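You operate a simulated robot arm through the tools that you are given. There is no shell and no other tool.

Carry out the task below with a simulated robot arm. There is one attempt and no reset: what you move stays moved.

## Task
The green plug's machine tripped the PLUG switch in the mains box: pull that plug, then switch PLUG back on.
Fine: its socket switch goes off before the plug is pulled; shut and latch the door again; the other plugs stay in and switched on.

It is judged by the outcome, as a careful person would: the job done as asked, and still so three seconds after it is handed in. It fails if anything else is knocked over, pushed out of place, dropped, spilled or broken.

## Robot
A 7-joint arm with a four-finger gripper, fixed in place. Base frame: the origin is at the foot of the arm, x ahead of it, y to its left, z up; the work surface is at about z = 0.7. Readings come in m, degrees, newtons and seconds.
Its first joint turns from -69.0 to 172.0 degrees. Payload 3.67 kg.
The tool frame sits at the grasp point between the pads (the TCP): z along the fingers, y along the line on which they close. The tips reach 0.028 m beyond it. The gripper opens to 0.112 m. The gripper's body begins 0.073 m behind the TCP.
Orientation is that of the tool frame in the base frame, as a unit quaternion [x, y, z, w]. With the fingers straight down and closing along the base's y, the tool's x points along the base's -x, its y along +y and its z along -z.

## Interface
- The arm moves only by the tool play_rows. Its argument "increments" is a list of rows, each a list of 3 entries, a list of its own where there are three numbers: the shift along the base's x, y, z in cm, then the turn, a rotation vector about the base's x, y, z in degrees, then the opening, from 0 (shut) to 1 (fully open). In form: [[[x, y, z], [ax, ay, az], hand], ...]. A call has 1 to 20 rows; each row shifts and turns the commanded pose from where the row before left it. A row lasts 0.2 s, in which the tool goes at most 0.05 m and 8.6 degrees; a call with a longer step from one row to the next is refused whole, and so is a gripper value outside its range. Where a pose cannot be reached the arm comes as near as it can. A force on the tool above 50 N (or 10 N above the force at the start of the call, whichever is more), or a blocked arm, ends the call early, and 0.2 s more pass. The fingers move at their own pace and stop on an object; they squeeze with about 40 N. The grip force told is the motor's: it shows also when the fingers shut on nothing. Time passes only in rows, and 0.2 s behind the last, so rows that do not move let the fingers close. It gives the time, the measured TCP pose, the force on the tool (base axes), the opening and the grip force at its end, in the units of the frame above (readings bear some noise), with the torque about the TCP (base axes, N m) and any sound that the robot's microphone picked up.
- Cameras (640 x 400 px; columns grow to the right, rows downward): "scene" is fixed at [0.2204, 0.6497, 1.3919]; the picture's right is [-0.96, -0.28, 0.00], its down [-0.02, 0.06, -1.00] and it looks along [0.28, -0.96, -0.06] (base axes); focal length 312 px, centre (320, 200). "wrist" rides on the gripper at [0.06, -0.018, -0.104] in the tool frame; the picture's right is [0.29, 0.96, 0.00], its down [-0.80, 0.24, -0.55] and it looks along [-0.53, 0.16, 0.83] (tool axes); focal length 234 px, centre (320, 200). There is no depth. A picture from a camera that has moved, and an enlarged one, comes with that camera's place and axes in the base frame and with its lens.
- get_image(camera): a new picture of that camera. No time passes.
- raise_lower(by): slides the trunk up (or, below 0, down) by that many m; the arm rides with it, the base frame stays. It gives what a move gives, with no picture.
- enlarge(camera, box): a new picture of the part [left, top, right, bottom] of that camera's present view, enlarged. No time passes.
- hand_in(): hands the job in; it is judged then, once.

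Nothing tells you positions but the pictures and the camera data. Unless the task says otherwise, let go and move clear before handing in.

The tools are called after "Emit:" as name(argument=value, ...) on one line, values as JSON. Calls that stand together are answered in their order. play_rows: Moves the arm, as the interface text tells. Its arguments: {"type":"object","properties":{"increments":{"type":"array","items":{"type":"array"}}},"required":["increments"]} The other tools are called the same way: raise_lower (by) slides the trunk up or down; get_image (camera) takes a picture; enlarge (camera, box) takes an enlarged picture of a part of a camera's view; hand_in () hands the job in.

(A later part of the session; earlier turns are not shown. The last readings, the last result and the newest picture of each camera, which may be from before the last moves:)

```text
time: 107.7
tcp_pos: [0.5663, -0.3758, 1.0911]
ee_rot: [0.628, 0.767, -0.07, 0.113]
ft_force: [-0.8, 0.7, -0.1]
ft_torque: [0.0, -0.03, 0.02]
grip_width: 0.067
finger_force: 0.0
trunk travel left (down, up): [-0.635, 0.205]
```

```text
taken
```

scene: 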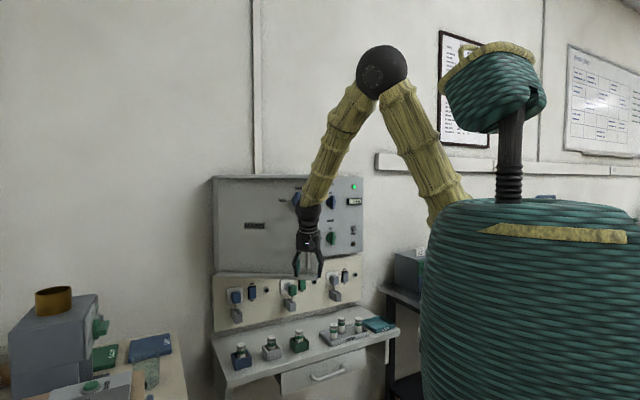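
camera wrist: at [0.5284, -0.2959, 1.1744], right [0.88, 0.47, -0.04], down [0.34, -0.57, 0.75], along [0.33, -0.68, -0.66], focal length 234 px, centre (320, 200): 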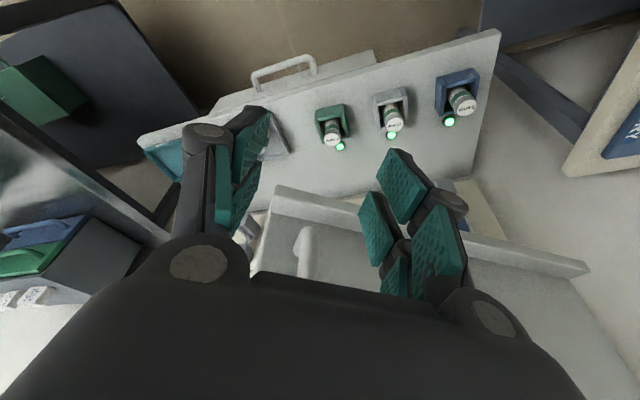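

I'm clear of the handle. I'll raise the trunk, close the fingers, swing the heading back square and go around the right side of the door edge.

Emit:
raise_lower(by=0.19)

Emit:
play_rows(increments=[[[-2, -2, 0], [0, 0, 4], 0], [[-2.5, -2.5, 0], [0, 0, 5], 0], [[-2.5, -2.5, 0], [0, 0, 6], 0], [[-2.5, -2.5, 0], [0, 0, 6], 0], [[-2, -2, 0], [0, 0, 5], 0], [[0, 0, 0], [0, 0, 0], 0]])

Emit:
get_image(camera="wrist")

Emit:
get_image(camera="scene")

```text
time: 109.8
tcp_pos: [0.5676, -0.372, 1.2844]
ee_rot: [0.625, 0.769, -0.067, 0.116]
ft_force: [-0.4, 0.2, -0.7]
ft_torque: [-0.05, 0.02, 0.02]
grip_width: 0.0673
finger_force: 0.0
trunk travel left (down, up): [-0.825, 0.015]
```

```text
time: 111.2
tcp_pos: [0.4577, -0.4783, 1.2946]
ee_rot: [0.418, 0.893, -0.061, 0.159]
ft_force: [0.0, 0.2, -0.6]
ft_torque: [0.0, 0.01, 0.02]
grip_width: 0.0
finger_force: 35.8
trunk travel left (down, up): [-0.825, 0.015]
```

```text
taken
camera wrist: at [0.3847, -0.4214, 1.373], right [0.56, 0.82, -0.07], down [0.53, -0.29, 0.8], along [0.63, -0.49, -0.6], focal length 234 px, centre (320, 200)
```

wrist: 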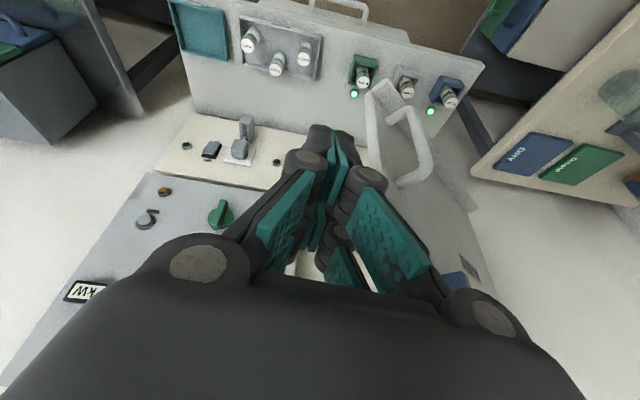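

```text
taken
```

scene: 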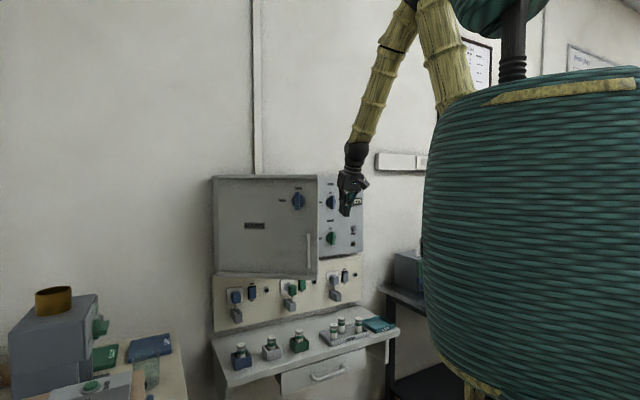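

I'm to the right of the open door. I'll move forward and flatten the tool pitch so the wrist camera can look into the box.

Emit:
play_rows(increments=[[[1.35, -1.45, 0], [-1.1, -1.15, 0], 0], [[1.4, -1.42, 0], [-1.1, -1.15, 0], 0], [[1.43, -1.4, 0], [-1.1, -1.15, 0], 0], [[1.43, -1.4, 0], [-1.1, -1.15, 0], 0], [[1.43, -1.4, 0], [-1.1, -1.15, 0], 0], [[0, 0, 0], [0, 0, 0], 0]])

Emit:
raise_lower(by=-0.2)

Emit:
play_rows(increments=[[[0.4, -0.4, 3], [0, 0, 0], 0], [[0.7, -0.7, 3], [-1.4, -1.43, 0], 0], [[0.7, -0.7, 3], [-1.4, -1.43, 0], 0], [[0.7, -0.7, 3], [-1.4, -1.43, 0], 0], [[0.7, -0.7, 3], [-1.4, -1.43, 0], 0], [[0.7, -0.7, 0], [-1.4, -1.43, 0], 0], [[0, 0, 0], [0, 0, 0], 0]])

Emit:
get_image(camera="wrist")

Emit:
get_image(camera="scene")

```text
time: 112.6
tcp_pos: [0.5283, -0.5509, 1.2963]
ee_rot: [0.413, 0.879, -0.083, 0.225]
ft_force: [-0.2, 0.0, 0.4]
ft_torque: [-0.04, 0.0, -0.02]
grip_width: 0.0
finger_force: 35.7
trunk travel left (down, up): [-0.825, 0.015]
```

```text
time: 114.7
tcp_pos: [0.5273, -0.5508, 1.0957]
ee_rot: [0.413, 0.879, -0.083, 0.224]
ft_force: [-0.5, 0.7, 0.0]
ft_torque: [0.0, 0.03, -0.01]
grip_width: 0.0
finger_force: 35.5
trunk travel left (down, up): [-0.625, 0.215]
```

```text
time: 116.3
tcp_pos: [0.564, -0.5897, 1.2482]
ee_rot: [0.403, 0.856, -0.111, 0.303]
ft_force: [-0.4, 0.6, -0.6]
ft_torque: [-0.01, 0.03, -0.02]
grip_width: 0.0002
finger_force: 35.4
trunk travel left (down, up): [-0.625, 0.215]
```

```text
taken
camera wrist: at [0.477, -0.5189, 1.293], right [0.58, 0.8, -0.12], down [0.33, -0.1, 0.94], along [0.74, -0.59, -0.33], focal length 234 px, centre (320, 200)
```

wrist: 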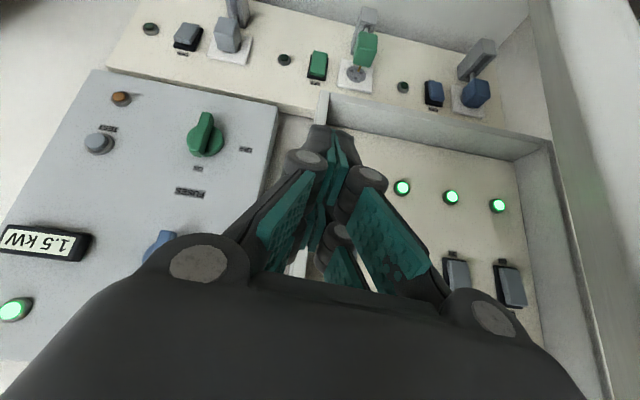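

```text
taken
```

scene: 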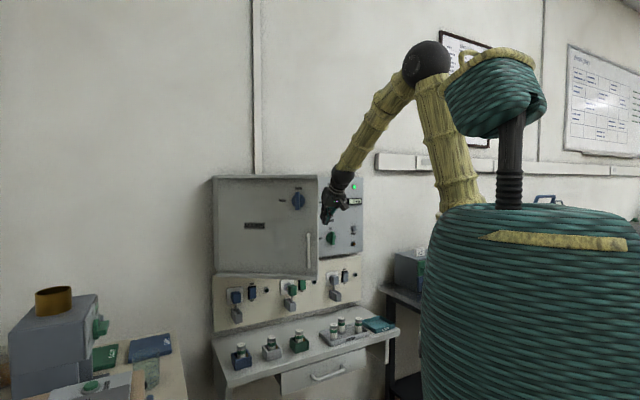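

I can see inside now: an inner panel with green LEDs and grey rocker switches. I'll open the fingers and enlarge the view to read the labels.

Emit:
play_rows(increments=[[[0, 0, 0], [0, 0, 0], 0.7], [[0, 0, 0], [0, 0, 0], 0.7], [[0, 0, 0], [0, 0, 0], 0.7]])

Emit:
get_image(camera="wrist")

Emit:
enlarge(camera="wrist", box=[280, 130, 560, 305])

```text
time: 117.1
tcp_pos: [0.5644, -0.5899, 1.2469]
ee_rot: [0.403, 0.856, -0.111, 0.303]
ft_force: [-0.2, 0.9, 0.1]
ft_torque: [-0.01, 0.0, 0.01]
grip_width: 0.0784
finger_force: 0.1
trunk travel left (down, up): [-0.625, 0.215]
```

```text
taken
camera wrist: at [0.4772, -0.5195, 1.2924], right [0.58, 0.8, -0.12], down [0.34, -0.1, 0.94], along [0.74, -0.59, -0.33], focal length 234 px, centre (320, 200)
```

wrist: 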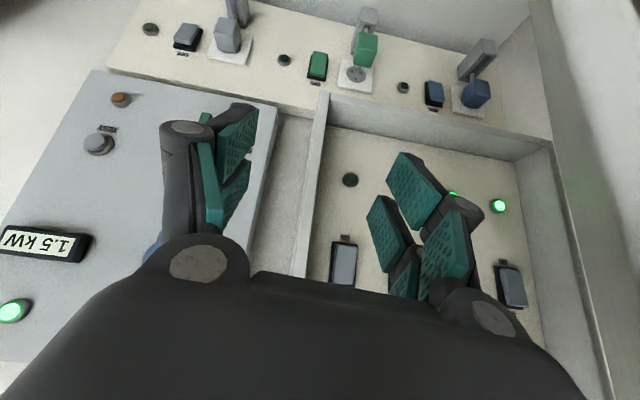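

```text
2.29 times, centred on (420, 218) of wrist
camera zoom: at [0.4772, -0.5195, 1.2924], right [0.58, 0.8, -0.12], down [0.34, -0.1, 0.94], along [0.74, -0.59, -0.33], focal length 535 px, centre (91, 160)
```

zoom: 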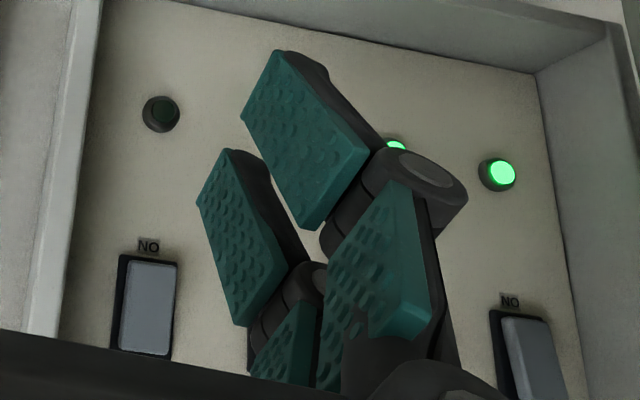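

The inner panel has four rockers, each with an LED below. The rightmost LED is dark (the tripped one). I'll raise the camera to read the name labels above the switches.

Emit:
raise_lower(by=0.13)

Emit:
get_image(camera="wrist")

Emit:
enlarge(camera="wrist", box=[270, 110, 550, 285])

```text
time: 118.7
tcp_pos: [0.5646, -0.5899, 1.3767]
ee_rot: [0.403, 0.856, -0.11, 0.303]
ft_force: [-0.4, -0.1, -0.2]
ft_torque: [0.02, 0.02, 0.02]
grip_width: 0.0781
finger_force: 0.0
trunk travel left (down, up): [-0.755, 0.085]
```

```text
taken
camera wrist: at [0.4774, -0.5197, 1.4222], right [0.58, 0.8, -0.12], down [0.34, -0.1, 0.94], along [0.74, -0.59, -0.33], focal length 234 px, centre (320, 200)
```

wrist: 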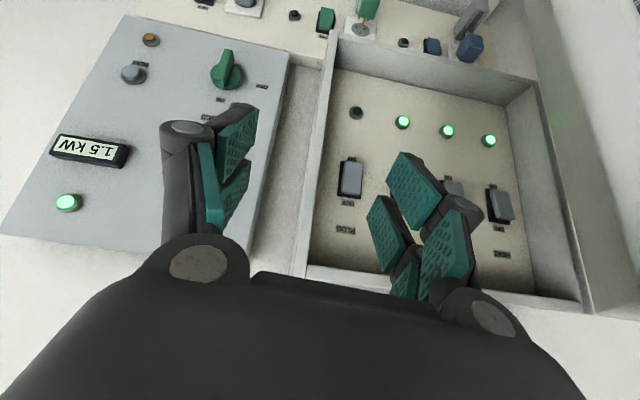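

```text
2.29 times, centred on (410, 198) of wrist
camera zoom: at [0.4774, -0.5197, 1.4222], right [0.58, 0.8, -0.12], down [0.34, -0.1, 0.94], along [0.74, -0.59, -0.33], focal length 535 px, centre (114, 206)
```

zoom: 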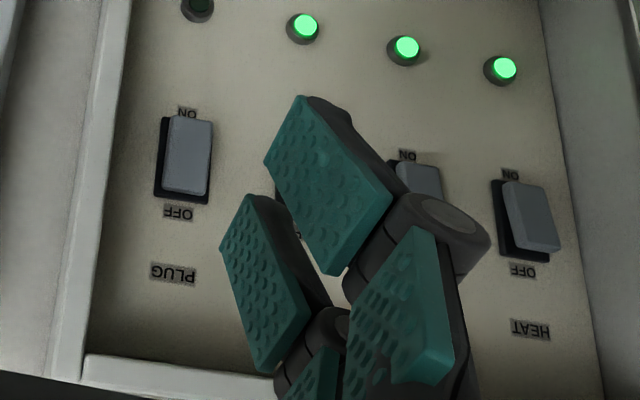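

The rightmost switch is labelled PLUG and it's OFF: its lower ON end protrudes, and its LED is dark. It sits at about H = -0.040, z = 1.265, D = 1.037. I need the door wider first so the wrist clears its edge, so I'll sweep left inside the gap to push it open.

Emit:
play_rows(increments=[[[0.8, -0.8, -0.8], [0, 0, 0], 0], [[0.8, -0.8, -0.8], [0, 0, 0], 0], [[0.2, -0.2, -0.8], [0, 0, 0], 0], [[1.35, 1.38, 0], [0, 0, 0], 0], [[1.35, 1.38, 0], [0, 0, 0], 0], [[1.35, 1.38, 0], [0, 0, 0], 0], [[1.35, 1.38, 0], [0, 0, 0], 0], [[1.35, 1.38, 0], [0, 0, 0], 0], [[1.35, 1.38, 0], [0, 0, 0], 0], [[1.35, 1.38, 0], [0, 0, 0], 0], [[0, 0, 0], [0, 0, 0], 0]])

Emit:
get_image(camera="wrist")

Emit:
get_image(camera="scene")

```text
time: 121.1
tcp_pos: [0.677, -0.512, 1.3526]
ee_rot: [0.403, 0.857, -0.109, 0.303]
ft_force: [-0.3, 0.1, 0.3]
ft_torque: [0.02, 0.01, 0.0]
grip_width: 0.0002
finger_force: 36.2
trunk travel left (down, up): [-0.755, 0.085]
```

```text
taken
camera wrist: at [0.5888, -0.4415, 1.3982], right [0.58, 0.8, -0.12], down [0.34, -0.1, 0.94], along [0.74, -0.59, -0.33], focal length 234 px, centre (320, 200)
```

wrist: 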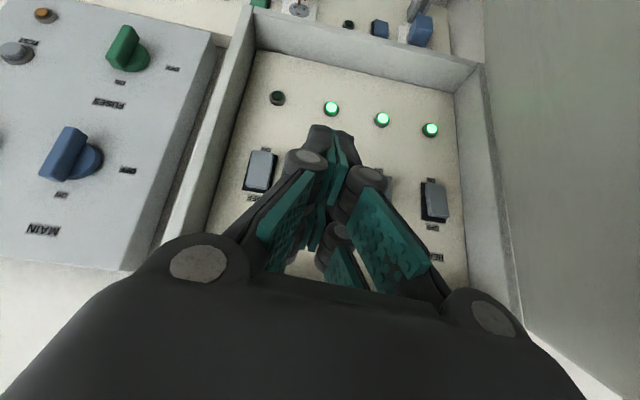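

```text
taken
```

scene: 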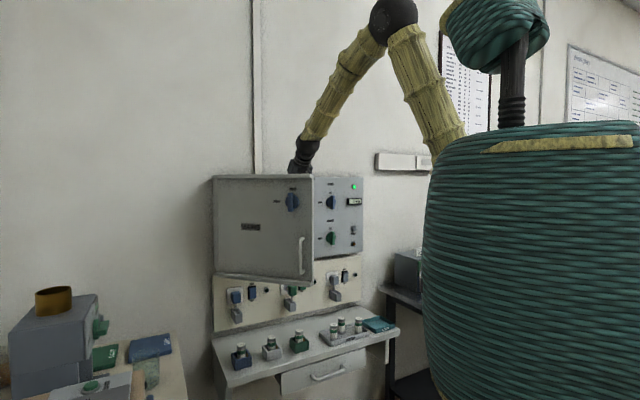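

The sweep is going well: the wrist passes above the door and the door is moving with almost no force. I'll continue.

Emit:
play_rows(increments=[[[1.35, 1.38, 0], [0, 0, 0], 0], [[1.35, 1.38, 0], [0, 0, 0], 0], [[1.35, 1.38, 0], [0, 0, 0], 0], [[1.35, 1.38, 0], [0, 0, 0], 0], [[1.35, 1.38, 0], [0, 0, 0], 0], [[1.35, 1.38, 0], [0, 0, 0], 0], [[1.35, 1.38, 0], [0, 0, 0], 0], [[0, 0, 0], [0, 0, 0], 0]])

Emit:
get_image(camera="scene")

Emit:
get_image(camera="wrist")

```text
time: 122.9
tcp_pos: [0.768, -0.4235, 1.3578]
ee_rot: [0.412, 0.854, -0.097, 0.304]
ft_force: [-0.3, 0.1, -0.1]
ft_torque: [0.0, -0.01, 0.03]
grip_width: 0.0
finger_force: 35.6
trunk travel left (down, up): [-0.755, 0.085]
```

```text
taken
```

scene: 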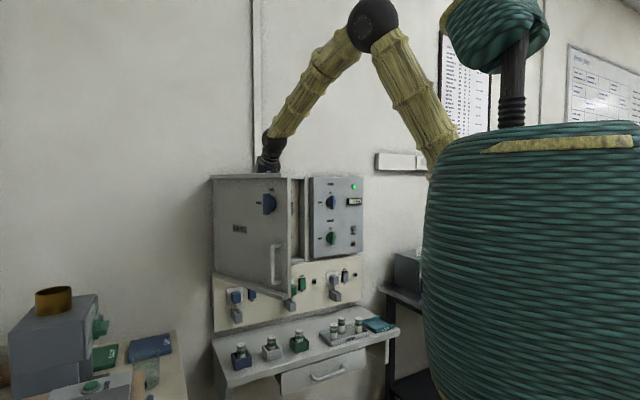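

```text
taken
camera wrist: at [0.6803, -0.3524, 1.4033], right [0.59, 0.8, -0.09], down [0.32, -0.13, 0.94], along [0.74, -0.59, -0.33], focal length 234 px, centre (320, 200)
```

wrist: 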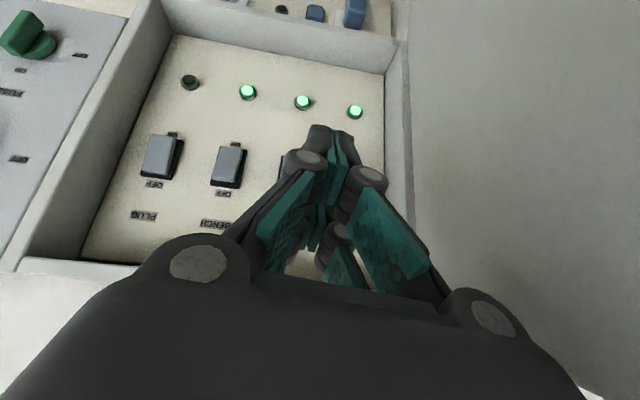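

The door is now wide open (about 60°). I'll move back right, in front of the PLUG switch, and then lower the trunk to set up a good arm posture for pressing.

Emit:
play_rows(increments=[[[-1.45, -1.49, 0], [0, 0, 0], 0], [[-1.45, -1.49, 0], [0, 0, 0], 0], [[-1.45, -1.49, 0], [0, 0, 0], 0], [[-1.45, -1.49, 0], [0, 0, 0], 0], [[-1.45, -1.49, 0], [0, 0, 0], 0], [[-1.45, -1.49, 0], [0, 0, 0], 0], [[-1.45, -1.49, 0], [0, 0, 0], 0], [[-1.45, -1.49, 0], [0, 0, 0], 0], [[-1.45, -1.49, 0], [0, 0, 0], 0], [[0, 0, 0], [0, 0, 0], 0]])

Emit:
raise_lower(by=-0.14)

Emit:
play_rows(increments=[[[0.9, -0.88, 1], [-0.8, -0.8, 0], 0], [[0.9, -0.88, 2], [-0.8, -0.8, 0], 0], [[0.9, -0.88, 3], [-0.8, -0.8, 0], 0], [[0.9, -0.88, 3], [-0.8, -0.8, 0], 0], [[0, 0, 3], [0, 0, 0], 0], [[0, 0, 0], [0, 0, 0], 0]])

Emit:
get_image(camera="wrist")

```text
time: 125.1
tcp_pos: [0.6414, -0.549, 1.3529]
ee_rot: [0.403, 0.857, -0.11, 0.303]
ft_force: [-0.3, 0.6, -0.9]
ft_torque: [-0.03, -0.01, 0.03]
grip_width: 0.0
finger_force: 35.7
trunk travel left (down, up): [-0.755, 0.085]
```

```text
time: 126.8
tcp_pos: [0.6405, -0.5488, 1.2132]
ee_rot: [0.403, 0.857, -0.111, 0.303]
ft_force: [-0.9, 0.2, 0.2]
ft_torque: [0.0, -0.02, -0.02]
grip_width: 0.0001
finger_force: 35.6
trunk travel left (down, up): [-0.615, 0.225]
```

```text
time: 128.2
tcp_pos: [0.6794, -0.5841, 1.3328]
ee_rot: [0.397, 0.844, -0.123, 0.338]
ft_force: [0.5, 0.0, -0.7]
ft_torque: [0.01, 0.01, 0.0]
grip_width: 0.0
finger_force: 35.8
trunk travel left (down, up): [-0.615, 0.225]
```

```text
taken
camera wrist: at [0.5893, -0.5114, 1.37], right [0.59, 0.8, -0.13], down [0.28, -0.05, 0.96], along [0.76, -0.6, -0.25], focal length 234 px, centre (320, 200)
```

wrist: 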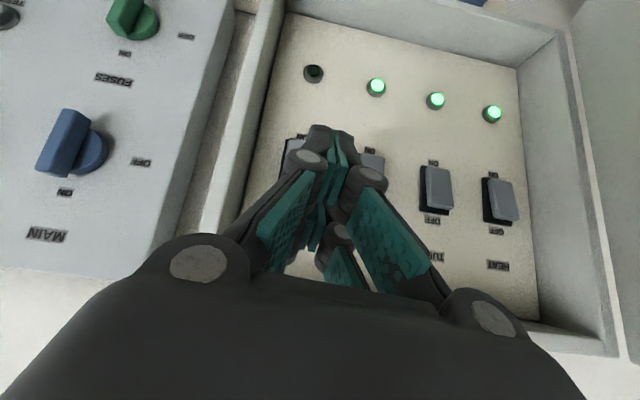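

Emit:
raise_lower(by=-0.12)

Emit:
play_rows(increments=[[[0.4, -1.0, 1], [-1, -1, 0], 0], [[0.6, -1.0, 1], [-1, -1, 0], 0], [[0.7, -0.9, 0.8], [-1, -1, 0], 0], [[0.7, -0.8, 0.6], [-1, -1, 0], 0], [[0, 0, 0], [0, 0, 0], 0]])

Emit:
get_image(camera="wrist")

Emit:
get_image(camera="scene")

```text
time: 129.7
tcp_pos: [0.6788, -0.5838, 1.2151]
ee_rot: [0.397, 0.845, -0.123, 0.337]
ft_force: [0.0, 0.0, 0.2]
ft_torque: [-0.01, -0.01, -0.03]
grip_width: 0.0
finger_force: 35.5
trunk travel left (down, up): [-0.495, 0.345]
```

```text
time: 130.9
tcp_pos: [0.7008, -0.6203, 1.2492]
ee_rot: [0.389, 0.827, -0.139, 0.382]
ft_force: [0.2, -0.7, -0.7]
ft_torque: [0.02, 0.03, 0.01]
grip_width: 0.0
finger_force: 35.8
trunk travel left (down, up): [-0.495, 0.345]
```

```text
taken
camera wrist: at [0.6102, -0.5459, 1.2738], right [0.6, 0.79, -0.15], down [0.21, 0.02, 0.98], along [0.77, -0.62, -0.16], focal length 234 px, centre (320, 200)
```

wrist: 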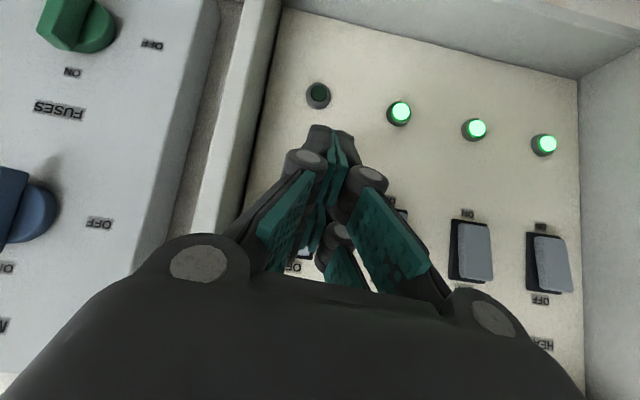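

```text
taken
```

scene: 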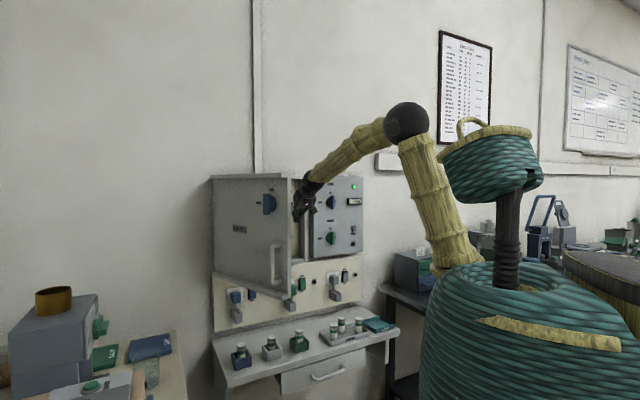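

I'm lined up on the PLUG rocker at H = -0.0455, aiming for its lower ON end. I'll move in, slowing near contact.

Emit:
play_rows(increments=[[[0.72, -0.7, -0.1], [0, 0, 0], 0], [[0.72, -0.7, -0.1], [0, 0, 0], 0], [[0.72, -0.7, -0.1], [0, 0, 0], 0], [[0.72, -0.7, -0.1], [0, 0, 0], 0], [[0, 0, 0], [0, 0, 0], 0]])

Emit:
get_image(camera="wrist")

Emit:
enlarge(camera="wrist", box=[240, 80, 440, 205])

```text
time: 132.1
tcp_pos: [0.7306, -0.6487, 1.2452]
ee_rot: [0.39, 0.827, -0.138, 0.381]
ft_force: [1.0, 0.0, -0.3]
ft_torque: [-0.01, -0.02, 0.01]
grip_width: 0.0001
finger_force: 36.4
trunk travel left (down, up): [-0.495, 0.345]
```

```text
taken
camera wrist: at [0.6387, -0.5735, 1.269], right [0.6, 0.79, -0.15], down [0.21, 0.02, 0.98], along [0.77, -0.62, -0.16], focal length 234 px, centre (320, 200)
```

wrist: 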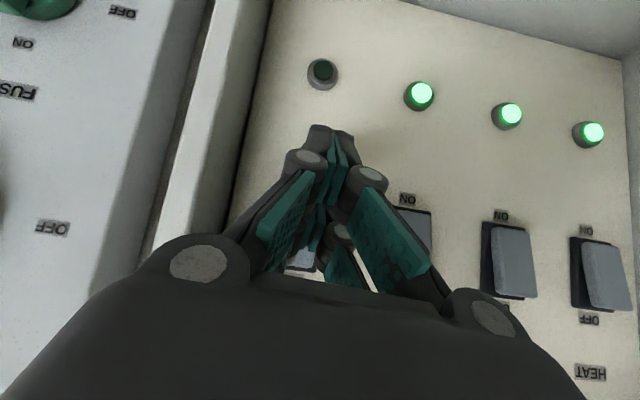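

```text
3.20 times, centred on (340, 142) of wrist
camera zoom: at [0.6387, -0.5735, 1.269], right [0.6, 0.79, -0.15], down [0.21, 0.02, 0.98], along [0.77, -0.62, -0.16], focal length 749 px, centre (256, 384)
```

zoom: 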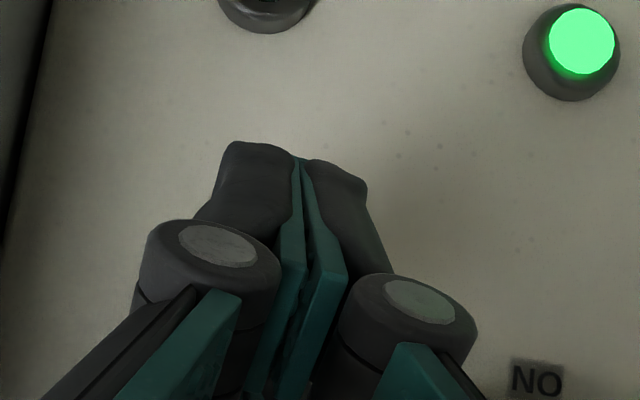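

Emit:
play_rows(increments=[[[0.215, -0.21, 0], [0, 0, 0], 0], [[0.215, -0.21, 0], [0, 0, 0], 0], [[0.215, -0.21, 0], [0, 0, 0], 0], [[0.215, -0.21, 0], [0, 0, 0], 0], [[0.215, -0.21, 0], [0, 0, 0], 0], [[0, 0, 0], [0, 0, 0], 0]])

Emit:
get_image(camera="wrist")

```text
time: 133.5
tcp_pos: [0.7397, -0.6567, 1.2448]
ee_rot: [0.39, 0.827, -0.138, 0.38]
ft_force: [-13.9, 14.7, -4.4]
ft_torque: [0.08, 0.11, 0.05]
grip_width: 0.0
finger_force: 34.6
trunk travel left (down, up): [-0.495, 0.345]
```

```text
taken
camera wrist: at [0.6479, -0.5827, 1.2693], right [0.6, 0.79, -0.15], down [0.22, 0.02, 0.98], along [0.77, -0.62, -0.16], focal length 234 px, centre (320, 200)
```

wrist: 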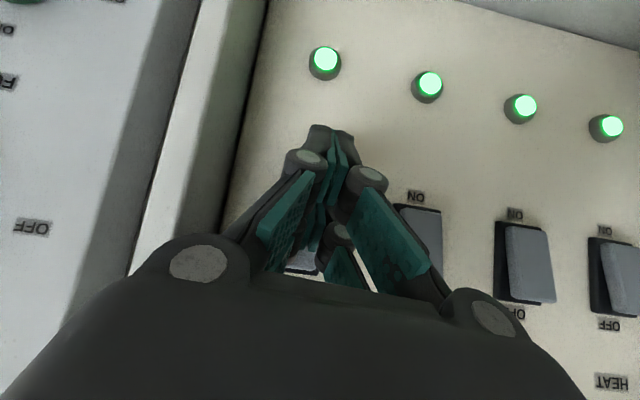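

The PLUG LED turned green, so the switch is ON. I'll back straight out and verify it holds.

Emit:
play_rows(increments=[[[-0.5, 0.49, 0], [0, 0, 0], 0], [[-0.72, 0.7, 0.1], [0, 0, 0], 0], [[-0.72, 0.7, 0.1], [0, 0, 0], 0], [[-0.72, 0.7, 0.1], [0, 0, 0], 0], [[-0.72, 0.7, 0.1], [0.8, 0.8, 0], 0], [[-0.72, 0.7, 0.1], [0.8, 0.8, 0], 0], [[-0.72, 0.7, 0.1], [0.8, 0.8, 0], 0], [[-0.72, 0.7, 0.1], [0.8, 0.8, 0], 0], [[-0.72, 0.7, 0.1], [0.8, 0.8, 0], 0], [[0, 0, 0], [0, 0, 0], 0]])

Emit:
get_image(camera="wrist")

Emit:
enlarge(camera="wrist", box=[230, 30, 550, 280])

Emit:
get_image(camera="scene")

```text
time: 135.7
tcp_pos: [0.6785, -0.5986, 1.2521]
ee_rot: [0.397, 0.845, -0.122, 0.338]
ft_force: [-1.0, -0.6, 0.6]
ft_torque: [0.02, 0.04, 0.02]
grip_width: 0.0
finger_force: 35.3
trunk travel left (down, up): [-0.495, 0.345]
```

```text
taken
camera wrist: at [0.5892, -0.5253, 1.2886], right [0.59, 0.8, -0.13], down [0.28, -0.05, 0.96], along [0.76, -0.6, -0.25], focal length 234 px, centre (320, 200)
```

wrist: 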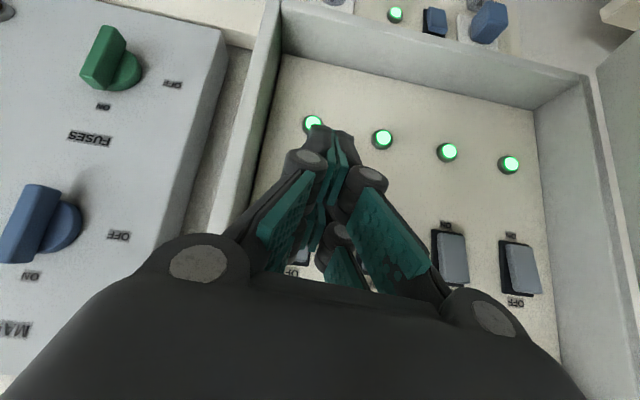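

```text
1.60 times, centred on (390, 155) of wrist
camera zoom: at [0.5892, -0.5253, 1.2886], right [0.59, 0.8, -0.13], down [0.28, -0.05, 0.96], along [0.76, -0.6, -0.25], focal length 375 px, centre (208, 272)
```

zoom: 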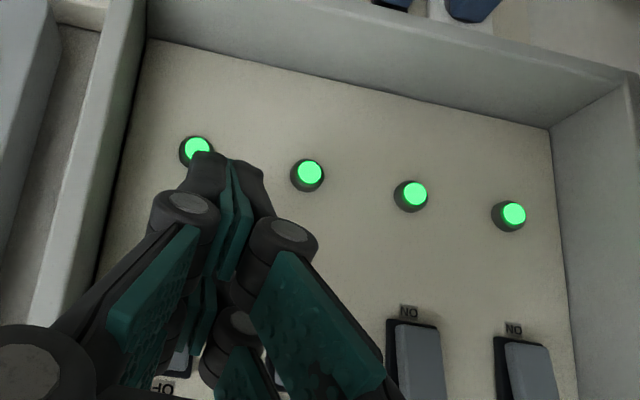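

```text
taken
```

scene: 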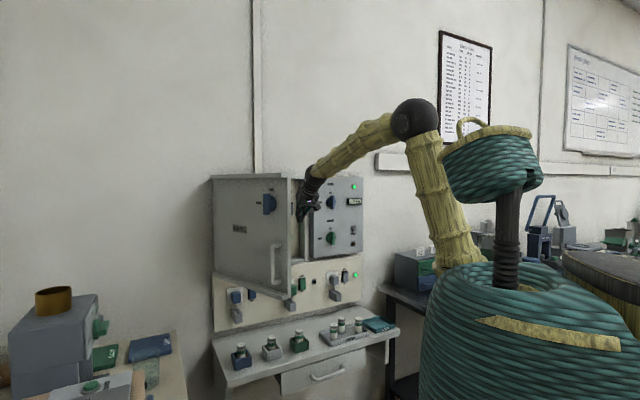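

All four inner LEDs are green, and the other two socket indicators have come back on too. Now I'll close the door: rise above it, cross to its outer side, and push it shut.

Emit:
raise_lower(by=0.26)

Emit:
play_rows(increments=[[[-0.5, 2, 0], [0, 0, -3], 0], [[0, 3.5, 0], [0, 0, -5], 0], [[0, 4, 0], [0, 0, -5], 0], [[0, 4, 0], [0, 0, -5], 0], [[0, 4, 0], [0, 0, -5], 0], [[0, 4, 0], [0, 0, -5], 0], [[0, 4, 0], [0, 0, -5], 0], [[0, 4, 0], [0, 0, -5], 0], [[0, 4, 0], [0, 0, -5], 0], [[0, 4, 0], [0, 0, -5], 0], [[0, 0, 0], [0, 0, 0], 0]])

Emit:
get_image(camera="scene")

Emit:
get_image(camera="wrist")

```text
time: 138.3
tcp_pos: [0.6785, -0.6, 1.5123]
ee_rot: [0.397, 0.845, -0.123, 0.338]
ft_force: [0.1, 0.2, -0.4]
ft_torque: [0.01, -0.01, -0.01]
grip_width: 0.0
finger_force: 35.3
trunk travel left (down, up): [-0.755, 0.085]
```

```text
time: 140.9
tcp_pos: [0.6744, -0.2618, 1.5032]
ee_rot: [0.727, 0.611, -0.225, 0.217]
ft_force: [-0.2, -0.1, 0.2]
ft_torque: [0.01, 0.02, 0.0]
grip_width: 0.0003
finger_force: 35.4
trunk travel left (down, up): [-0.755, 0.085]
stopped in row 11: the arm was blocked; the commanded pose is now the measured one
```

```text
taken
```

scene: 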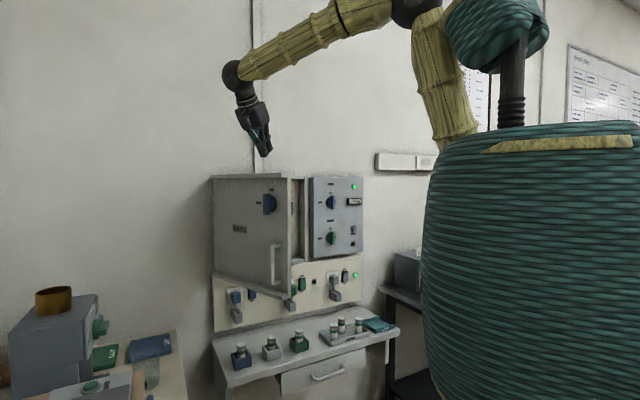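

```text
taken
camera wrist: at [0.6723, -0.1501, 1.5515], right [0.99, 0.08, -0.13], down [0.15, -0.34, 0.93], along [0.02, -0.94, -0.35], focal length 234 px, centre (320, 200)
```

wrist: 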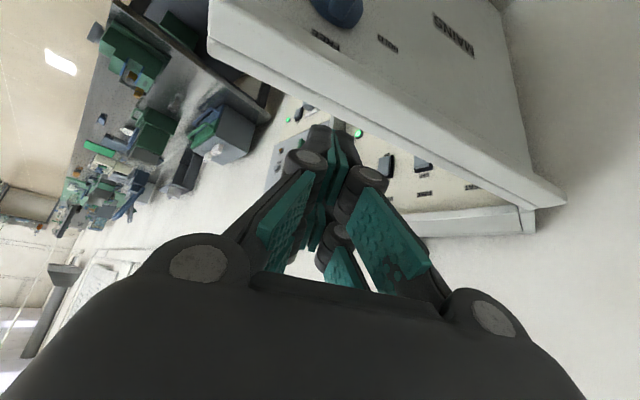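

I'm above the door, near its outer side. I need a bit more outward clearance before lowering, so I'll pitch steeper and shift out.

Emit:
play_rows(increments=[[[0.3, 1.2, 0], [3, -0.3, 0], 0], [[0.3, 1.2, 0], [3, -0.3, 0], 0], [[0.3, 1.2, 0], [3, -0.3, 0], 0], [[0.3, 1.2, 0], [3, -0.3, 0], 0], [[0.3, 1.2, 0], [3, -0.3, 0], 0], [[0, 0, 0], [0, 0, 0], 0]])

Emit:
get_image(camera="wrist")

```text
time: 142.3
tcp_pos: [0.6869, -0.207, 1.5072]
ee_rot: [0.754, 0.632, -0.129, 0.125]
ft_force: [-0.1, 0.1, -0.6]
ft_torque: [0.03, -0.01, -0.02]
grip_width: 0.0
finger_force: 35.6
trunk travel left (down, up): [-0.755, 0.085]
```

```text
taken
camera wrist: at [0.6838, -0.112, 1.5833], right [0.99, 0.1, -0.08], down [0.12, -0.58, 0.8], along [0.04, -0.81, -0.59], focal length 234 px, centre (320, 200)
```

wrist: 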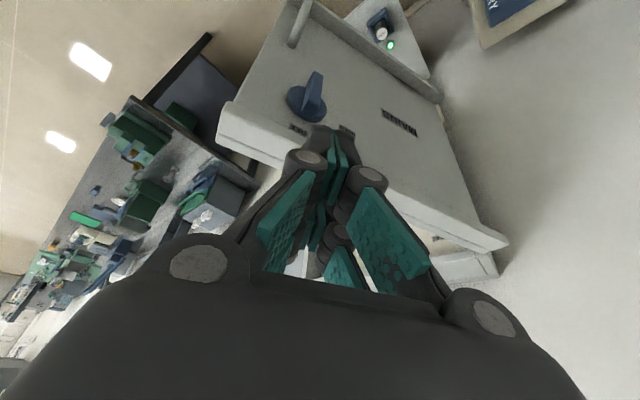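

Emit:
play_rows(increments=[[[1.76, -0.86, 0], [0, 0, 0], 0], [[1.76, -0.86, 0], [0, 0, 0], 0], [[1.76, -0.86, 0], [0, 0, 0], 0], [[1.76, -0.86, 0], [0, 0, 0], 0], [[1.76, -0.86, 0], [0, 0, 0], 0], [[0, 0, 0], [0, 0, 0], 0]])

Emit:
raise_lower(by=-0.27)

Emit:
get_image(camera="scene")

Emit:
get_image(camera="wrist")

```text
time: 143.8
tcp_pos: [0.7734, -0.2558, 1.5148]
ee_rot: [0.757, 0.631, -0.119, 0.122]
ft_force: [0.1, -1.5, 0.5]
ft_torque: [0.02, -0.01, -0.02]
grip_width: 0.0001
finger_force: 35.1
trunk travel left (down, up): [-0.755, 0.085]
```

```text
time: 146.5
tcp_pos: [0.7761, -0.2599, 1.2365]
ee_rot: [0.758, 0.629, -0.124, 0.118]
ft_force: [0.5, -0.5, -0.1]
ft_torque: [-0.01, 0.02, 0.02]
grip_width: 0.0001
finger_force: 35.6
trunk travel left (down, up): [-0.485, 0.355]
```

```text
taken
```

scene: 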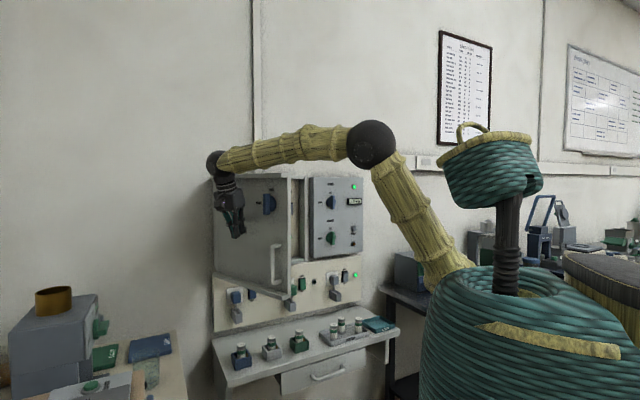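

```text
taken
camera wrist: at [0.7733, -0.1665, 1.3141], right [0.99, 0.09, -0.07], down [0.12, -0.59, 0.8], along [0.03, -0.8, -0.6], focal length 234 px, centre (320, 200)
```

wrist: 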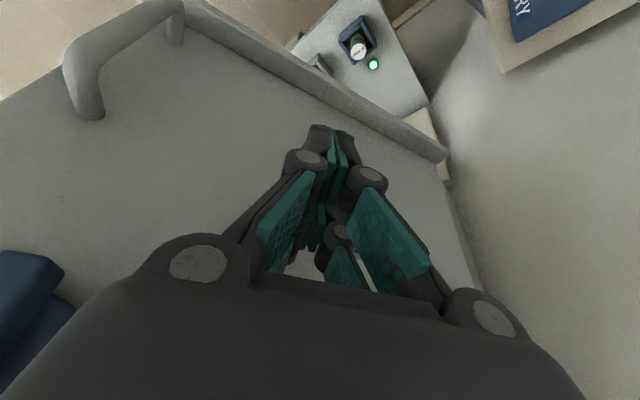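

I'm on the outer side of the door, clear of the knob and handle. I'll push the door along its closing arc, turning the heading back as it swings.

Emit:
play_rows(increments=[[[-0.8, -1.63, 0], [0, 0, 2], 0], [[-0.8, -1.63, 0], [0, 0, 3], 0], [[-0.8, -1.63, 0], [0, 0, 3], 0], [[-0.63, -1.83, 0], [0, 0, 3], 0], [[-0.63, -1.83, 0], [0, 0, 3], 0], [[-0.63, -1.83, 0], [0, 0, 3], 0], [[-0.28, -2.05, 0], [0, 0, 3], 0], [[-0.28, -2.05, 0], [0, 0, 3], 0], [[0, 0, 0], [0, 0, 0], 0]])

Emit:
get_image(camera="scene")

Emit:
get_image(camera="wrist")

```text
time: 148.5
tcp_pos: [0.7313, -0.3874, 1.2328]
ee_rot: [0.609, 0.77, -0.106, 0.154]
ft_force: [-0.1, 0.2, 0.5]
ft_torque: [-0.01, -0.01, 0.01]
grip_width: 0.0
finger_force: 36.3
trunk travel left (down, up): [-0.485, 0.355]
```

```text
taken
```

scene: 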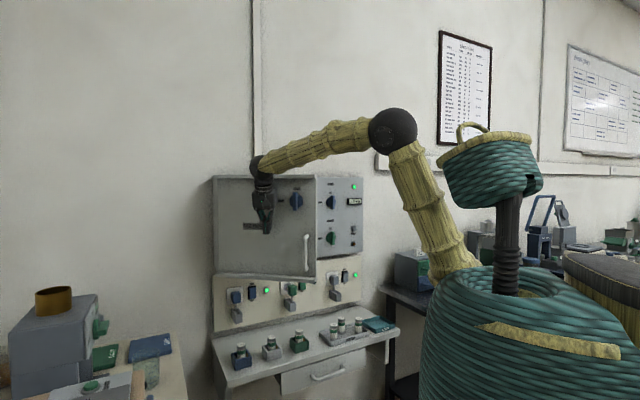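

```text
taken
camera wrist: at [0.6901, -0.3015, 1.3079], right [0.87, 0.48, -0.08], down [0.34, -0.47, 0.81], along [0.35, -0.74, -0.58], focal length 234 px, centre (320, 200)
```

wrist: 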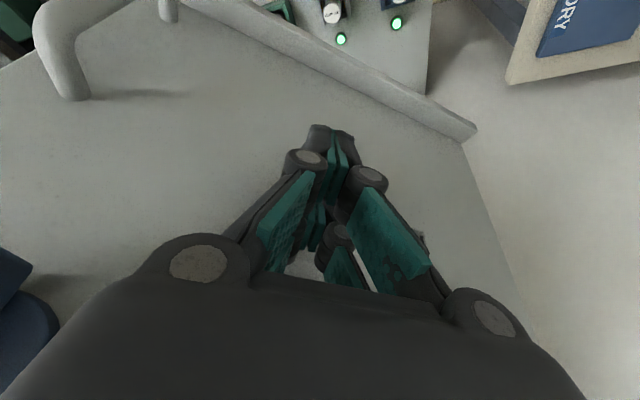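

Emit:
play_rows(increments=[[[-0.06, -1.95, 0], [0, 0, 3], 0], [[-0.06, -1.95, 0], [0, 0, 3], 0], [[-0.06, -1.95, 0], [0, 0, 3], 0], [[0.45, -2.0, 0], [0, 0, 3], 0], [[0.45, -2.0, 0], [0, 0, 3], 0], [[0.8, -1.93, 0], [0, 0, 3], 0], [[0.8, -1.93, 0], [0, 0, 3], 0], [[0, 0, 0], [0, 0, 2], 0]])

Emit:
get_image(camera="scene")

Emit:
get_image(camera="wrist")

```text
time: 150.3
tcp_pos: [0.7522, -0.5264, 1.2339]
ee_rot: [0.444, 0.876, -0.074, 0.171]
ft_force: [-0.8, -0.3, 0.2]
ft_torque: [0.04, -0.02, -0.01]
grip_width: 0.0
finger_force: 35.6
trunk travel left (down, up): [-0.485, 0.355]
```

```text
taken
```

scene: 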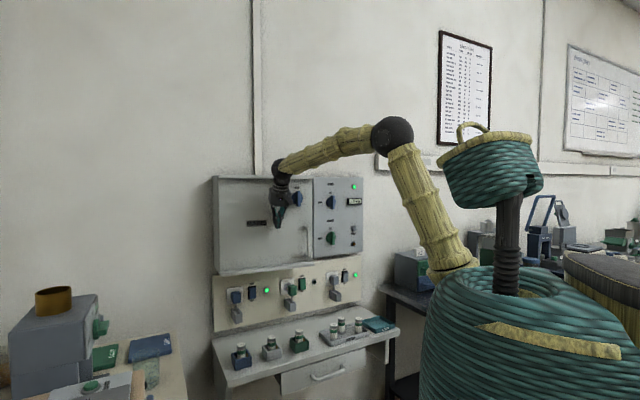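

```text
taken
camera wrist: at [0.6807, -0.4619, 1.308], right [0.61, 0.79, -0.08], down [0.5, -0.3, 0.81], along [0.61, -0.54, -0.58], focal length 234 px, centre (320, 200)
```

wrist: 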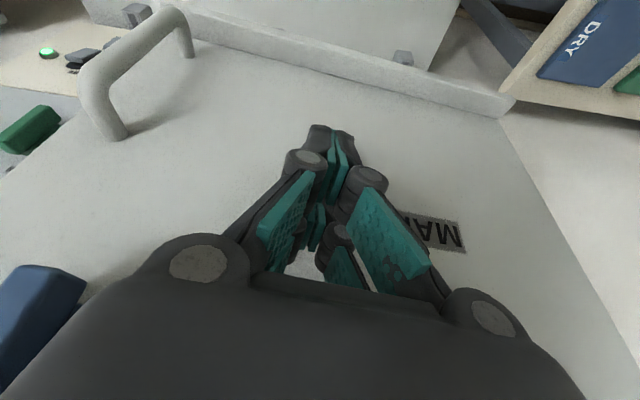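

The door is nearly shut. I'll push the last few centimetres gently.

Emit:
play_rows(increments=[[[0.6, -0.75, 0], [0, 0, 0.5], 0], [[0.6, -0.75, 0], [0, 0, 0], 0], [[0.58, -0.6, 0], [0, 0, 0], 0], [[0.43, -0.42, 0], [0, 0, 0], 0], [[0.29, -0.28, 0], [0, 0, 0], 0], [[0, 0, 0], [0, 0, 0], 0]])

Emit:
enlarge(camera="scene", box=[200, 165, 400, 290])

```text
time: 151.5
tcp_pos: [0.7714, -0.5475, 1.2335]
ee_rot: [0.441, 0.879, -0.072, 0.167]
ft_force: [-20.0, 15.8, 3.3]
ft_torque: [0.14, 0.16, -0.01]
grip_width: 0.0001
finger_force: 35.6
trunk travel left (down, up): [-0.485, 0.355]
stopped in row 5: the force on the tool passed its limit at 55 N (the readings are from after the stop); the commanded pose is now the measured one
```

```text
3.20 times, centred on (300, 228) of scene
camera zoom: at [0.2204, 0.6497, 1.3919], right [-0.96, -0.28, 0.0], down [-0.02, 0.06, -1.0], along [0.28, -0.96, -0.06], focal length 999 px, centre (384, 112)
```

zoom: 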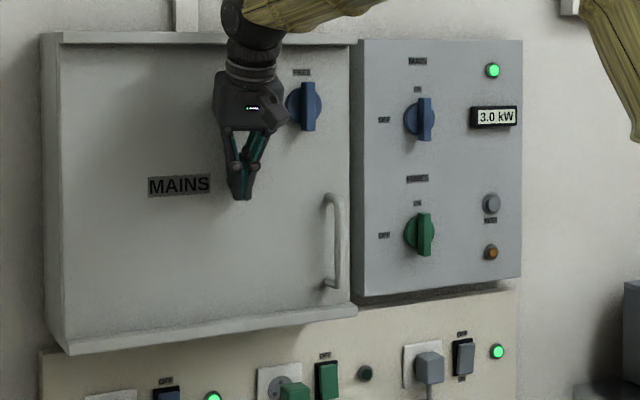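

The door is shut against its frame. Now I need to latch it by turning the knob counter-clockwise back to HOLD. I'll retract and set up the same arm posture that worked before.

Emit:
play_rows(increments=[[[-0.5, 0.49, 0], [0, 0, 0], 0], [[-0.72, 0.7, 0], [0, 0, 0], 0], [[-0.72, 0.7, 0], [0, 0, 0], 0], [[-0.72, 0.7, 0], [0, 0, 0], 0], [[-0.72, 0.7, 0], [0, 0, 0], 0], [[0, 0, 0], [0, 0, 0], 0]])

Emit:
raise_lower(by=-0.11)

Emit:
play_rows(increments=[[[0, 0, 2], [-2, -2, 0], 0], [[0, 0, 3], [-3, -3, 0], 0], [[0, 0, 3], [-3, -3, 0], 0], [[0, 0, 3], [-3, -3, 0], 0], [[0, 0, 3], [-3, -3, 0], 0], [[0, 0, 1.5], [-3, -3, 0], 0], [[0, 0, 0], [0, 0, 0], 0]])

Emit:
enlarge(camera="scene", box=[200, 165, 400, 290])

```text
time: 152.9
tcp_pos: [0.7413, -0.5165, 1.2307]
ee_rot: [0.441, 0.879, -0.073, 0.166]
ft_force: [0.1, 0.5, 0.8]
ft_torque: [0.0, 0.0, 0.0]
grip_width: 0.0
finger_force: 35.9
trunk travel left (down, up): [-0.485, 0.355]
```

```text
time: 154.3
tcp_pos: [0.7394, -0.5174, 1.1206]
ee_rot: [0.44, 0.879, -0.073, 0.167]
ft_force: [-0.7, 0.0, 0.5]
ft_torque: [0.02, 0.0, 0.02]
grip_width: 0.0
finger_force: 35.7
trunk travel left (down, up): [-0.375, 0.465]
```

```text
time: 155.9
tcp_pos: [0.7384, -0.517, 1.2754]
ee_rot: [0.418, 0.824, -0.136, 0.358]
ft_force: [-0.1, -0.3, -0.1]
ft_torque: [-0.02, 0.0, -0.02]
grip_width: 0.0002
finger_force: 35.2
trunk travel left (down, up): [-0.375, 0.465]
```

```text
3.20 times, centred on (300, 228) of scene
camera zoom: at [0.2204, 0.6497, 1.3919], right [-0.96, -0.28, 0.0], down [-0.02, 0.06, -1.0], along [0.28, -0.96, -0.06], focal length 999 px, centre (384, 112)
```

zoom: 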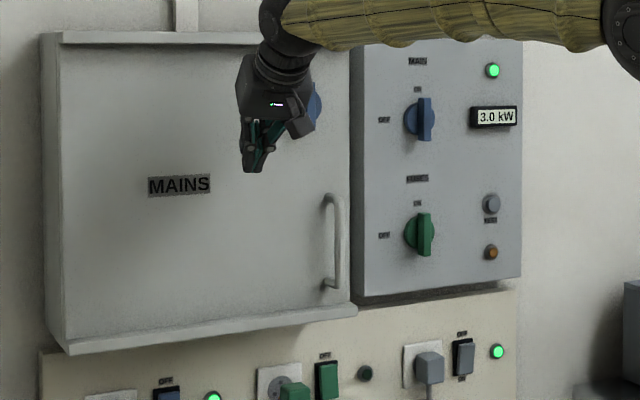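

Emit:
play_rows(increments=[[[-0.5, -0.5, 0.15], [-3.1, -1.66, 1.4], 0], [[-0.7, -0.7, 0.15], [-3.1, -1.66, 1.4], 0], [[-1.0, -1.0, 0.15], [-3.1, -1.66, 1.4], 0], [[-1.0, -1.0, 0.15], [-3.1, -1.66, 1.4], 0], [[-0.9, -0.9, 0.15], [-3.1, -1.66, 1.4], 0], [[0, 0, 0], [0, 0, 0], 0]])

Emit:
get_image(camera="wrist")

Emit:
enlarge(camera="scene", box=[264, 165, 344, 215])

```text
time: 157.3
tcp_pos: [0.6985, -0.558, 1.2835]
ee_rot: [0.323, 0.794, -0.193, 0.477]
ft_force: [0.3, -0.1, 0.1]
ft_torque: [0.01, -0.01, 0.0]
grip_width: 0.0
finger_force: 35.9
trunk travel left (down, up): [-0.375, 0.465]
```

```text
taken
camera wrist: at [0.6006, -0.4875, 1.2795], right [0.57, 0.78, -0.25], down [0.09, 0.25, 0.96], along [0.82, -0.57, 0.08], focal length 234 px, centre (320, 200)
```

wrist: 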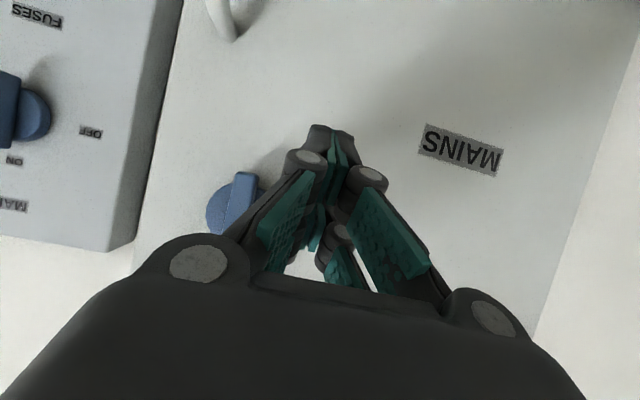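

```text
8.00 times, centred on (304, 190) of scene
camera zoom: at [0.2204, 0.6497, 1.3919], right [-0.96, -0.28, 0.0], down [-0.02, 0.06, -1.0], along [0.28, -0.96, -0.06], focal length 2496 px, centre (448, 280)
```

zoom: 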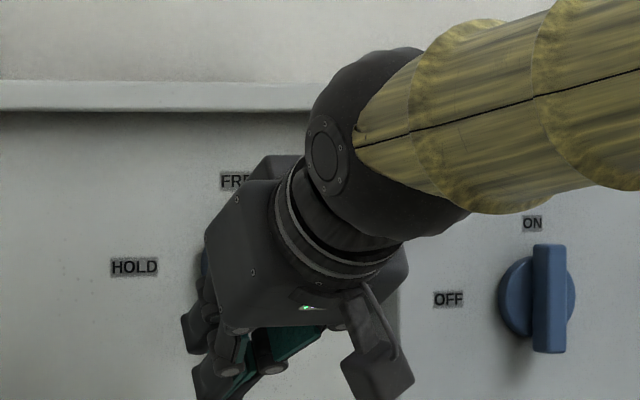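

I'm positioned to the left of and below the knob bar's lower end. I'll move in and push the lower end right, then up (counter-clockwise) towards HOLD.

Emit:
play_rows(increments=[[[0.79, -0.77, 0], [0, 0, 0], 0], [[0.79, -0.77, 0], [0, 0, 0], 0], [[-0.77, -0.79, 0], [0, 0, 0], 0], [[-0.77, -0.79, -0.1], [0, 0, 0], 0], [[-0.49, -0.5, 0], [0, 0, 0], 0], [[-0.49, -0.5, 0], [0, 0, 0], 0], [[0, 0, 0], [0, 0, 0], 0]])

Emit:
get_image(camera="wrist")

```text
time: 158.9
tcp_pos: [0.6891, -0.5985, 1.2827]
ee_rot: [0.324, 0.794, -0.193, 0.477]
ft_force: [-0.1, 0.5, 0.0]
ft_torque: [0.02, 0.0, 0.0]
grip_width: 0.0001
finger_force: 35.7
trunk travel left (down, up): [-0.375, 0.465]
```

```text
taken
camera wrist: at [0.591, -0.5278, 1.2787], right [0.57, 0.78, -0.25], down [0.08, 0.25, 0.96], along [0.82, -0.57, 0.08], focal length 234 px, centre (320, 200)
```

wrist: 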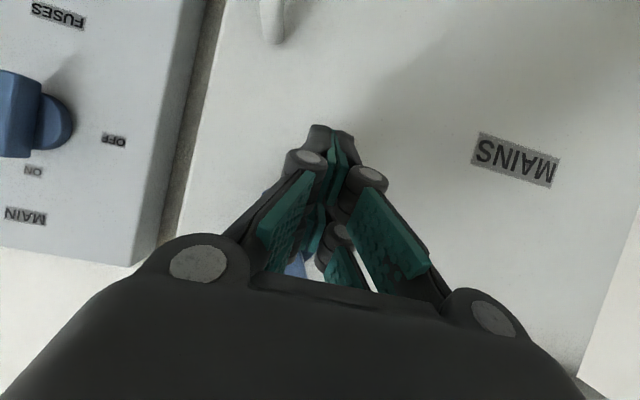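

Emit:
enlarge(camera="scene", box=[264, 165, 344, 215])

Emit:
enlarge(camera="wrist", box=[220, 120, 380, 290])

```text
8.00 times, centred on (304, 190) of scene
camera zoom: at [0.2204, 0.6497, 1.3919], right [-0.96, -0.28, 0.0], down [-0.02, 0.06, -1.0], along [0.28, -0.96, -0.06], focal length 2496 px, centre (448, 280)
```

zoom: 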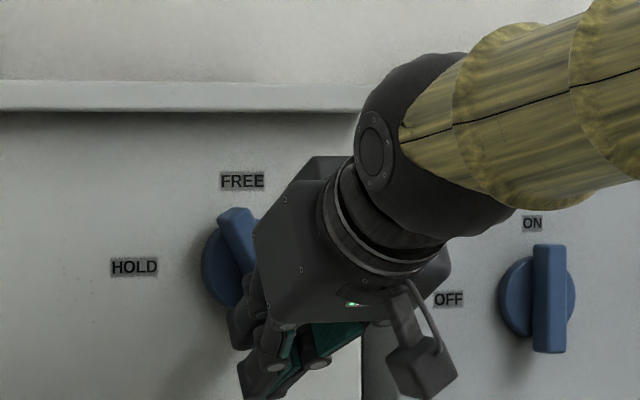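

```text
2.35 times, centred on (300, 205) of wrist
camera zoom: at [0.591, -0.5278, 1.2787], right [0.57, 0.78, -0.25], down [0.08, 0.25, 0.96], along [0.82, -0.57, 0.08], focal length 551 px, centre (367, 188)
```

zoom: 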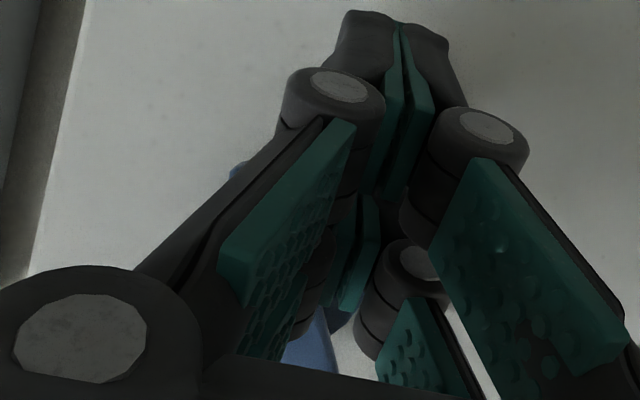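

The bar is turning: its top end now leans left. I'll continue the arc to HOLD.

Emit:
play_rows(increments=[[[-0.46, -0.47, 0.24], [0, 0, 0], 0], [[-0.41, -0.42, 0.42], [0, 0, 0], 0], [[-0.31, -0.32, 0.55], [0, 0, 0], 0], [[-0.21, -0.21, 0.64], [0, 0, 0], 0], [[0, 0, 0], [0, 0, 0], 0]])

Emit:
enlarge(camera="scene", box=[264, 165, 344, 215])

Emit:
get_image(camera="wrist")

```text
time: 160.1
tcp_pos: [0.6784, -0.6123, 1.2964]
ee_rot: [0.323, 0.797, -0.192, 0.473]
ft_force: [-12.7, 21.8, -36.5]
ft_torque: [0.09, 0.39, -0.24]
grip_width: 0.0061
finger_force: 35.4
trunk travel left (down, up): [-0.375, 0.465]
```

```text
8.00 times, centred on (304, 190) of scene
camera zoom: at [0.2204, 0.6497, 1.3919], right [-0.96, -0.28, 0.0], down [-0.02, 0.06, -1.0], along [0.28, -0.96, -0.06], focal length 2496 px, centre (448, 280)
```

zoom: 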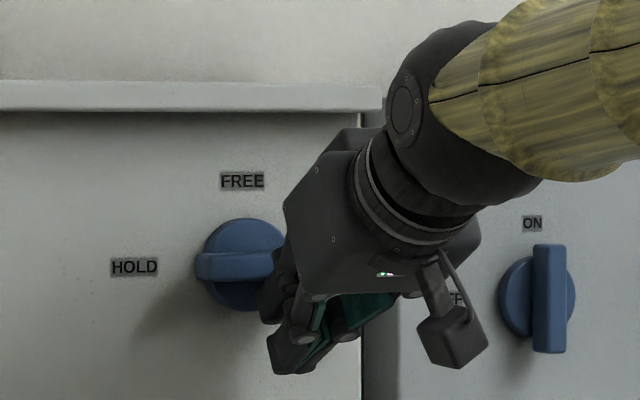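

```text
taken
camera wrist: at [0.5792, -0.5419, 1.2931], right [0.57, 0.78, -0.25], down [0.09, 0.24, 0.97], along [0.82, -0.57, 0.07], focal length 234 px, centre (320, 200)
```

wrist: 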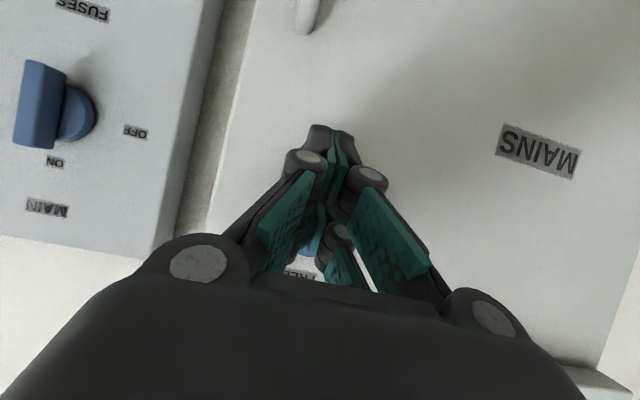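

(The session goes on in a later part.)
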